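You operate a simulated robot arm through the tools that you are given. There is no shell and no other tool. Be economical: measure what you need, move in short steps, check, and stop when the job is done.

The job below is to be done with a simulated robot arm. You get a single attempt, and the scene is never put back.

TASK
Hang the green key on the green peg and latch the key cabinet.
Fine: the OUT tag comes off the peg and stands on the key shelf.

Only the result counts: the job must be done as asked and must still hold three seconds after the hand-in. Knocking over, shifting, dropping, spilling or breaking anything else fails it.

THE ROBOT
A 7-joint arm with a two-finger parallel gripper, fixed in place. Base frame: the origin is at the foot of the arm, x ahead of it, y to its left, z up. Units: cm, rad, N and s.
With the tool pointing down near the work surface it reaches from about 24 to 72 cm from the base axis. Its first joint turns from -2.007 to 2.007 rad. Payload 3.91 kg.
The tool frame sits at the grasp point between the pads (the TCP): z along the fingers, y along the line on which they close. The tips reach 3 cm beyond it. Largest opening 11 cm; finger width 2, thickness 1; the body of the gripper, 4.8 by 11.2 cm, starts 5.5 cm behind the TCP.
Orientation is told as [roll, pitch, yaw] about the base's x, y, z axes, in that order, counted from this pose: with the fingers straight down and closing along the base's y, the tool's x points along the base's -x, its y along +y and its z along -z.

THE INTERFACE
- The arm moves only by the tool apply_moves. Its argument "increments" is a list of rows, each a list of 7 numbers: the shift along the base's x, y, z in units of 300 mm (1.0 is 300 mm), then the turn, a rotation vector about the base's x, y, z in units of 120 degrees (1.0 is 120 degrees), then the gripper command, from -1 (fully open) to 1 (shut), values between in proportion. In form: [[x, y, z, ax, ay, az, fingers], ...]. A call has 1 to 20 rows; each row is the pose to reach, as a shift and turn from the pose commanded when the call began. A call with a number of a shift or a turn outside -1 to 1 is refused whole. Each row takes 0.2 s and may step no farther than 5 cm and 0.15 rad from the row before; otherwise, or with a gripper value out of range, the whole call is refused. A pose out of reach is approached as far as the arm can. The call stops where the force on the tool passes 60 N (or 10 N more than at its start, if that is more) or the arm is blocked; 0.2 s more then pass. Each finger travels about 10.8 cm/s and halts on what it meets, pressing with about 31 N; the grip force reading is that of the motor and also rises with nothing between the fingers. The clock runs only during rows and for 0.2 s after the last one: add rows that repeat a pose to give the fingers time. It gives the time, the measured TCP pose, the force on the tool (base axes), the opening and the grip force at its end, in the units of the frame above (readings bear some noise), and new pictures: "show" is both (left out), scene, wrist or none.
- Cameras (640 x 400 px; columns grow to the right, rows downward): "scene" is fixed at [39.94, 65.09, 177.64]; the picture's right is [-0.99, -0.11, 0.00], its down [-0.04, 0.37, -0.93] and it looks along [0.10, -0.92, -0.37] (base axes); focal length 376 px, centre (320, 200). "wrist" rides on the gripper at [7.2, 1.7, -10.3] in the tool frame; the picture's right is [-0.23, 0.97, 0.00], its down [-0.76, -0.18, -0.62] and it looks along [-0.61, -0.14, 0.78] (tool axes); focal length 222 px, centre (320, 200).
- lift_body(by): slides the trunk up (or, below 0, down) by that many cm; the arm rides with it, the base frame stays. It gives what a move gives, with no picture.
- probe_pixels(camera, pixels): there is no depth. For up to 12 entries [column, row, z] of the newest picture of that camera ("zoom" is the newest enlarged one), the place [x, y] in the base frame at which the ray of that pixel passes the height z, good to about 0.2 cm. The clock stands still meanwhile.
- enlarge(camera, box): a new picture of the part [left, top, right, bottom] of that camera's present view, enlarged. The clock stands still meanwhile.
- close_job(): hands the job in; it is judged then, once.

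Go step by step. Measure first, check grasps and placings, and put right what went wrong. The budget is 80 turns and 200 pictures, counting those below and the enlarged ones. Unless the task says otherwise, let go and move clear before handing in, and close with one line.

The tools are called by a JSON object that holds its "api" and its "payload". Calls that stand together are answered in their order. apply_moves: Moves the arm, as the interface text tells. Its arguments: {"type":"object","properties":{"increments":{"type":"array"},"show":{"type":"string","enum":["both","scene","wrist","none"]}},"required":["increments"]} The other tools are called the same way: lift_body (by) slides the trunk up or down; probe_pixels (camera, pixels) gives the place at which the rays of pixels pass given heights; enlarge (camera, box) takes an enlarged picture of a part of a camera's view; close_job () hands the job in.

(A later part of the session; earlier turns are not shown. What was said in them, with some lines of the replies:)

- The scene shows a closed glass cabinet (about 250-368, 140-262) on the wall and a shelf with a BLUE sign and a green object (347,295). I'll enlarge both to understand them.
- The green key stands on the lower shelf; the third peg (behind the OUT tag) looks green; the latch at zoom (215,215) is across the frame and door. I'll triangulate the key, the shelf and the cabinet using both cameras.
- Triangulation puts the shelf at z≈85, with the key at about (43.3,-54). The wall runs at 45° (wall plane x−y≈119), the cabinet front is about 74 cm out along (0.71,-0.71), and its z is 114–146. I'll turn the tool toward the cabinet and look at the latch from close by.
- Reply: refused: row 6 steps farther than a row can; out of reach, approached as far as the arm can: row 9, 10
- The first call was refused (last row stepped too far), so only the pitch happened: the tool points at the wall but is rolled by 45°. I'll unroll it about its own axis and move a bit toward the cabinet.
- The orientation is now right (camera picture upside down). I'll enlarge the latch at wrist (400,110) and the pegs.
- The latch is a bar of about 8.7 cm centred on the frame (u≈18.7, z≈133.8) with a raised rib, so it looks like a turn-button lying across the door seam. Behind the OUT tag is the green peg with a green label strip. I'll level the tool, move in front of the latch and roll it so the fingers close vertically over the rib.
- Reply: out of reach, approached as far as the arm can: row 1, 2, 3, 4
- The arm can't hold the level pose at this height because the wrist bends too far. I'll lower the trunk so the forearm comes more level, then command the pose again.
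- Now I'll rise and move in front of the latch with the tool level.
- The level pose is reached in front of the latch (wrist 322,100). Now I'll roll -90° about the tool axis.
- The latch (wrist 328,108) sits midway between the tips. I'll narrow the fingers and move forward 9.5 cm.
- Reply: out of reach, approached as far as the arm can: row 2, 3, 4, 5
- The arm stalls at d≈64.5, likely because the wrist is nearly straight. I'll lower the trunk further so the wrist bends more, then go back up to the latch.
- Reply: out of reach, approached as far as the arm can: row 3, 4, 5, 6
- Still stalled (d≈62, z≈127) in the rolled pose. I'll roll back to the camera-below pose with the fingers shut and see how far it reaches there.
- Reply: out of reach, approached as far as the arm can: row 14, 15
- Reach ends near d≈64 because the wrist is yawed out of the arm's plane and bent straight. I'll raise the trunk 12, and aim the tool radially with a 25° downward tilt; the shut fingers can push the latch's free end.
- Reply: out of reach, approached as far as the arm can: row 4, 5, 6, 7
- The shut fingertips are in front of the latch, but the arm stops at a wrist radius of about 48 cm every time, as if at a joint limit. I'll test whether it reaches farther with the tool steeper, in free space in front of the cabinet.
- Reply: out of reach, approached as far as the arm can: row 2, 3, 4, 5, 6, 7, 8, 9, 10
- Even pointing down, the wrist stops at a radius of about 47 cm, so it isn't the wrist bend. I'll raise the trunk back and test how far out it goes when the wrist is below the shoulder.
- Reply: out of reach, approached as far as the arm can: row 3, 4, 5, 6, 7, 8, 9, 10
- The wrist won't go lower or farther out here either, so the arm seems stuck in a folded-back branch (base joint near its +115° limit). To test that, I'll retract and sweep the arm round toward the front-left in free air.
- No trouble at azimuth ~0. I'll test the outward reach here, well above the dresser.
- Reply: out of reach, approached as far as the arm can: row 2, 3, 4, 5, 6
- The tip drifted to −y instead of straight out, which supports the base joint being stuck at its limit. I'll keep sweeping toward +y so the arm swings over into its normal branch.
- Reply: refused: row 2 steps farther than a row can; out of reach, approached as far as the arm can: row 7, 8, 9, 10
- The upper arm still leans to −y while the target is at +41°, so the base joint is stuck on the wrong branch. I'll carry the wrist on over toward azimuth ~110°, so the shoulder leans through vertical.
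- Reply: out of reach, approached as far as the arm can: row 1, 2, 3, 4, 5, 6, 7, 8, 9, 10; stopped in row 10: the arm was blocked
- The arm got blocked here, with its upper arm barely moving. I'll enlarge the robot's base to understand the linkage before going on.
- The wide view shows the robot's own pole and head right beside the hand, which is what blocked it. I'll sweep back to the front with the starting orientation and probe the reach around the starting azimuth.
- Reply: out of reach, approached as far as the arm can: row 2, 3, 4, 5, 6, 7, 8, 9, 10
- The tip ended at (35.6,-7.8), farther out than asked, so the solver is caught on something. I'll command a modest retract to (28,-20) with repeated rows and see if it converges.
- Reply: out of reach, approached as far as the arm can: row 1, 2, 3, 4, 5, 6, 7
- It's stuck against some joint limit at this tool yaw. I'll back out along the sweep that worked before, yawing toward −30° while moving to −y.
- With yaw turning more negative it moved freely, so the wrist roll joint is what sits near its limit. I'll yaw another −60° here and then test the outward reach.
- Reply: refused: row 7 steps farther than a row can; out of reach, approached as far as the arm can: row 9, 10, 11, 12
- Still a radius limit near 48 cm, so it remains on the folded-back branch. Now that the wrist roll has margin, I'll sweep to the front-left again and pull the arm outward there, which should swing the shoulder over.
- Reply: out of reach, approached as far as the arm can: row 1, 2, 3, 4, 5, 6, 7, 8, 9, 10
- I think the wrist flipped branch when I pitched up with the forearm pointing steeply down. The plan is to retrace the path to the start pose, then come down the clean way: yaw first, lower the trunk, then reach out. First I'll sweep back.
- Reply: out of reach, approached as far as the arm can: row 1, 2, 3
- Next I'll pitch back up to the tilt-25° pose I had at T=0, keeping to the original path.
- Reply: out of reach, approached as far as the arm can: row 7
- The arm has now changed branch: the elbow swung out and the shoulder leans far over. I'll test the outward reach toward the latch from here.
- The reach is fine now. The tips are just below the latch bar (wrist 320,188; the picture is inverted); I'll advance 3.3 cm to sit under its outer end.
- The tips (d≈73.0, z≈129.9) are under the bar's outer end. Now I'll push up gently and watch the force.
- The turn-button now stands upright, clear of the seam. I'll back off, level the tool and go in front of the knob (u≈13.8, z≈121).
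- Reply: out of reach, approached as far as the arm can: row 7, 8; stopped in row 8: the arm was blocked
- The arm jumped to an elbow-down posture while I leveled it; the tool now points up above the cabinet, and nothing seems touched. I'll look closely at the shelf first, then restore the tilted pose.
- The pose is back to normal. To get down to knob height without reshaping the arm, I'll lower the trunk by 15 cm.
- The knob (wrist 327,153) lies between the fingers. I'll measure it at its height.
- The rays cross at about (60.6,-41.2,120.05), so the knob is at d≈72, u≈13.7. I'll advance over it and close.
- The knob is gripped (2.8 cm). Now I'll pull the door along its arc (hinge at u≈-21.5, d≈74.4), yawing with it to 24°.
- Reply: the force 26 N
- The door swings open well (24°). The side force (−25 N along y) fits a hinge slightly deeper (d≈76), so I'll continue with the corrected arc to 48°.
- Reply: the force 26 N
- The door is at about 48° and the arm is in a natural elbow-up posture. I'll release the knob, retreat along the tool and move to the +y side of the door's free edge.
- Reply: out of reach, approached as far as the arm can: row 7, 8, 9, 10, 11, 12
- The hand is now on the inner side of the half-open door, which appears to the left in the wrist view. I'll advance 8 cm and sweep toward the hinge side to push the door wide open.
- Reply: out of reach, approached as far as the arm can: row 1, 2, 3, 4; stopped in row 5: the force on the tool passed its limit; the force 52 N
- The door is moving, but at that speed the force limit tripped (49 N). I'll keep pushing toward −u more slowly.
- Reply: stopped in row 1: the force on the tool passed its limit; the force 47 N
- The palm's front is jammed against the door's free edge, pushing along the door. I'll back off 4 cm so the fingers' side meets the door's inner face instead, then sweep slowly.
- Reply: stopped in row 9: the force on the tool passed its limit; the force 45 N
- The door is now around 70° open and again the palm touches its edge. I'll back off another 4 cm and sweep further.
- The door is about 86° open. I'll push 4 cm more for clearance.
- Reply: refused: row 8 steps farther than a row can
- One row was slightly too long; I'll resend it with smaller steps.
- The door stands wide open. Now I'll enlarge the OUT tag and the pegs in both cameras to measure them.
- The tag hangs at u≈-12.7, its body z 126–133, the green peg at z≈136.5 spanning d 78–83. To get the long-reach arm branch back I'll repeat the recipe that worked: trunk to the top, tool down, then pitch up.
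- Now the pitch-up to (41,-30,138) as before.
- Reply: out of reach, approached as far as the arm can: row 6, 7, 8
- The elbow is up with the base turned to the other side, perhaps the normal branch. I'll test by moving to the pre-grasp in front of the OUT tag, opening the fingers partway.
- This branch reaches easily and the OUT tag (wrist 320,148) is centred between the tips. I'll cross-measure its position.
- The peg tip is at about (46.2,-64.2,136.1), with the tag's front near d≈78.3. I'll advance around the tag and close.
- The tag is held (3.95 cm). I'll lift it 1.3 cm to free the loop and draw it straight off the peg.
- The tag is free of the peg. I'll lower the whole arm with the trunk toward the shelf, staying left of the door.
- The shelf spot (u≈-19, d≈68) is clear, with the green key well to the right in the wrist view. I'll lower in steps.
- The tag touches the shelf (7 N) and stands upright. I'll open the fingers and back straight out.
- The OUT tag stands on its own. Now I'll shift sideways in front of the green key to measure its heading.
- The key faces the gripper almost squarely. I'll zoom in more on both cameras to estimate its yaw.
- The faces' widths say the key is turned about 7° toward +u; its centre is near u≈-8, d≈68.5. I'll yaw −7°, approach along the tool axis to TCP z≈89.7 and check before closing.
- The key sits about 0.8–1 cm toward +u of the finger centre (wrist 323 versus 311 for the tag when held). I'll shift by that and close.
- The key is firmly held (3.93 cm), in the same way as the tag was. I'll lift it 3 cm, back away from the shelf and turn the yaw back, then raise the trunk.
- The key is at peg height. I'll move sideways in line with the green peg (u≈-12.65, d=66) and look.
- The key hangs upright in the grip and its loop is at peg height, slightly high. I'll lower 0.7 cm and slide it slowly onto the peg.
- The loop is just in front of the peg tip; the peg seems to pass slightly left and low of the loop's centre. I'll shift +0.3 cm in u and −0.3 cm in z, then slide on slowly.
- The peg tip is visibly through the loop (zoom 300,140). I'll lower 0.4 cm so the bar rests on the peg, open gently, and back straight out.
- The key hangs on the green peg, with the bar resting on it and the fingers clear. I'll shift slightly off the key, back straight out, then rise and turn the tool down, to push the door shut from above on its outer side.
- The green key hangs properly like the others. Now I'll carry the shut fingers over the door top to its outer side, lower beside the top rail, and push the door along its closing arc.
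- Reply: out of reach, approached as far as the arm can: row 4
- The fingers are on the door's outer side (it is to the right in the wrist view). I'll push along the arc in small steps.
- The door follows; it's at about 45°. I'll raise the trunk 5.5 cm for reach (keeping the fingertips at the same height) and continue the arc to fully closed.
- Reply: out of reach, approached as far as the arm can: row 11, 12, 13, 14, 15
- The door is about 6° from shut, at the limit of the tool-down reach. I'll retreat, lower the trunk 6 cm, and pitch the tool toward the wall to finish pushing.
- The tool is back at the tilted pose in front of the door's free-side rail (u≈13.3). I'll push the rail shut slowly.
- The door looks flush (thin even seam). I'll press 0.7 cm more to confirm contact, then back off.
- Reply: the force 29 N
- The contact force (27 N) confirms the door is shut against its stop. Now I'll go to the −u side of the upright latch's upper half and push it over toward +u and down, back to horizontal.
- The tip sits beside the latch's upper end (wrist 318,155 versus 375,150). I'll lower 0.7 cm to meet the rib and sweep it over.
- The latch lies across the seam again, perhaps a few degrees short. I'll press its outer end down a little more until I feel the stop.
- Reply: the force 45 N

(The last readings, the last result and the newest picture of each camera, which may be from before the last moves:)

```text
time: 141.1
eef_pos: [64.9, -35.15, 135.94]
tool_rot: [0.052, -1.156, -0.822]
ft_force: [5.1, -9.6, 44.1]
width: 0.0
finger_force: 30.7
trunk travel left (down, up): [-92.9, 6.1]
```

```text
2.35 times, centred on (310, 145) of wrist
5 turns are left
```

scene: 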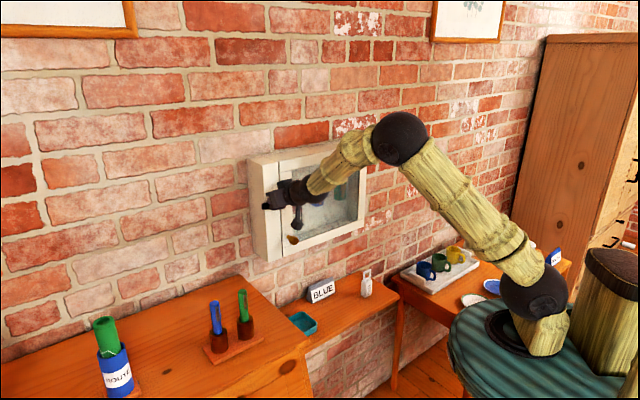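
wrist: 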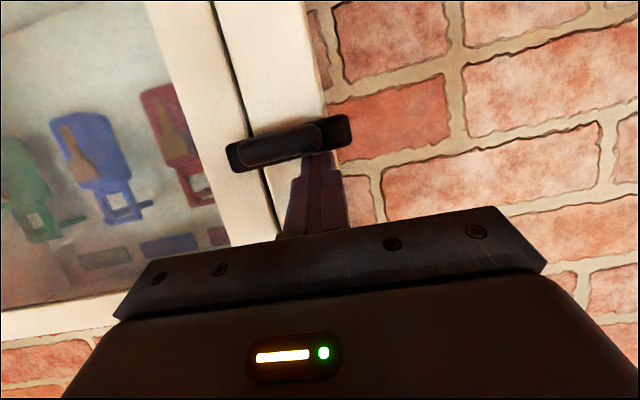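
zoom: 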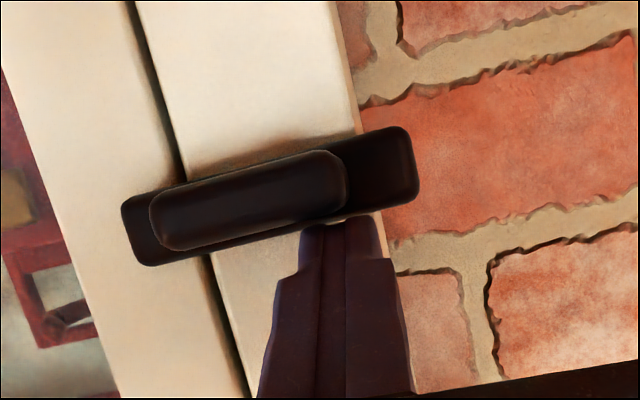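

The latch is now at its stop (44 N) and square across the seam. I'll lift off, back well away and check everything.

{"api": "apply_moves", "payload": {"increments": [[0, 0, 0.03, 0, 0, 0, 1], [0, 0, 0.06, 0, 0, 0, 1], [-0.08, 0.08, 0.06, 0, 0, 0, 1], [-0.16, 0.16, 0.06, 0, 0, 0, 1], [-0.24, 0.24, 0.06, 0, 0, 0, 1], [-0.32, 0.32, 0.06, 0, 0, 0, 1], [-0.4, 0.4, 0.06, 0, 0, 0, 1], [-0.4, 0.4, 0.06, 0, 0, 0, 1]]}}

{"api": "enlarge", "payload": {"camera": "scene", "box": [235, 130, 385, 270]}}

{"api": "enlarge", "payload": {"camera": "scene", "box": [290, 240, 490, 340]}}

```text
time: 142.9
eef_pos: [53.16, -23.11, 136.55]
tool_rot: [0.032, -1.132, -0.803]
ft_force: [0.2, -0.2, 0.4]
width: 0.0
finger_force: 31.0
trunk travel left (down, up): [-92.9, 6.1]
```

scene: 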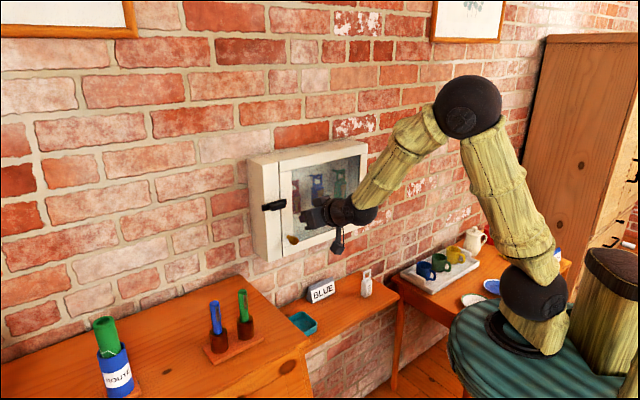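
wrist: 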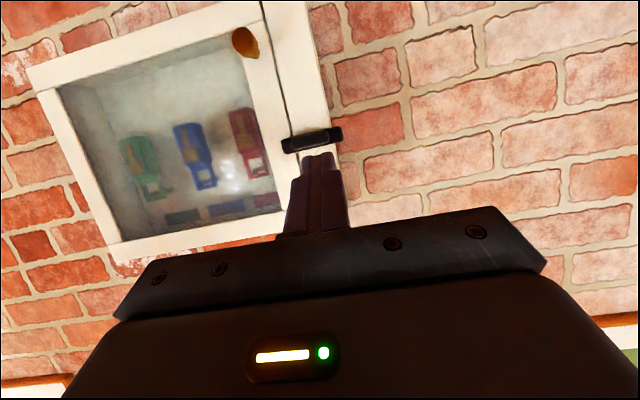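

```text
2.86 times, centred on (310, 200) of scene
```

zoom: 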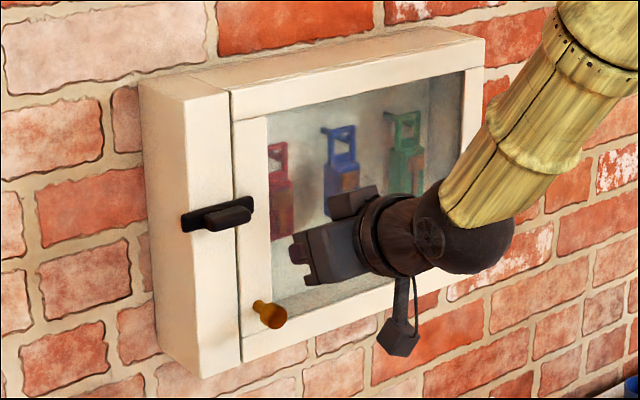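

```text
3.20 times, centred on (390, 290) of scene
4 turns are left
```

zoom: 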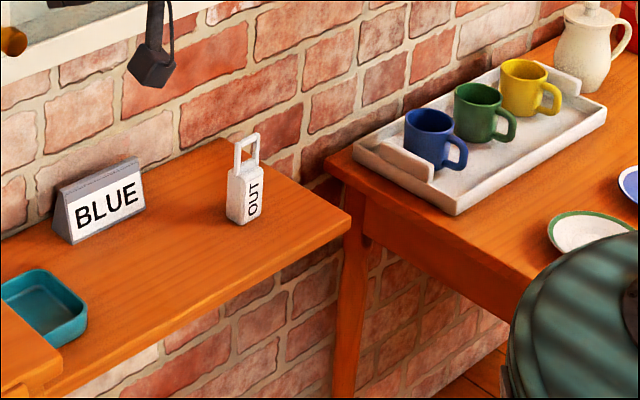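

The latch is back exactly as it was at the start. The green key hangs on its peg behind the glass, the OUT tag stands on the shelf, and nothing else has moved. I'm handing in.

{"api": "close_job", "payload": {}}

```text
The job is handed in.
```

The green key hangs on the green peg, the cabinet is shut and latched, and the OUT tag stands on the key shelf; in the last pictures nothing else had moved.
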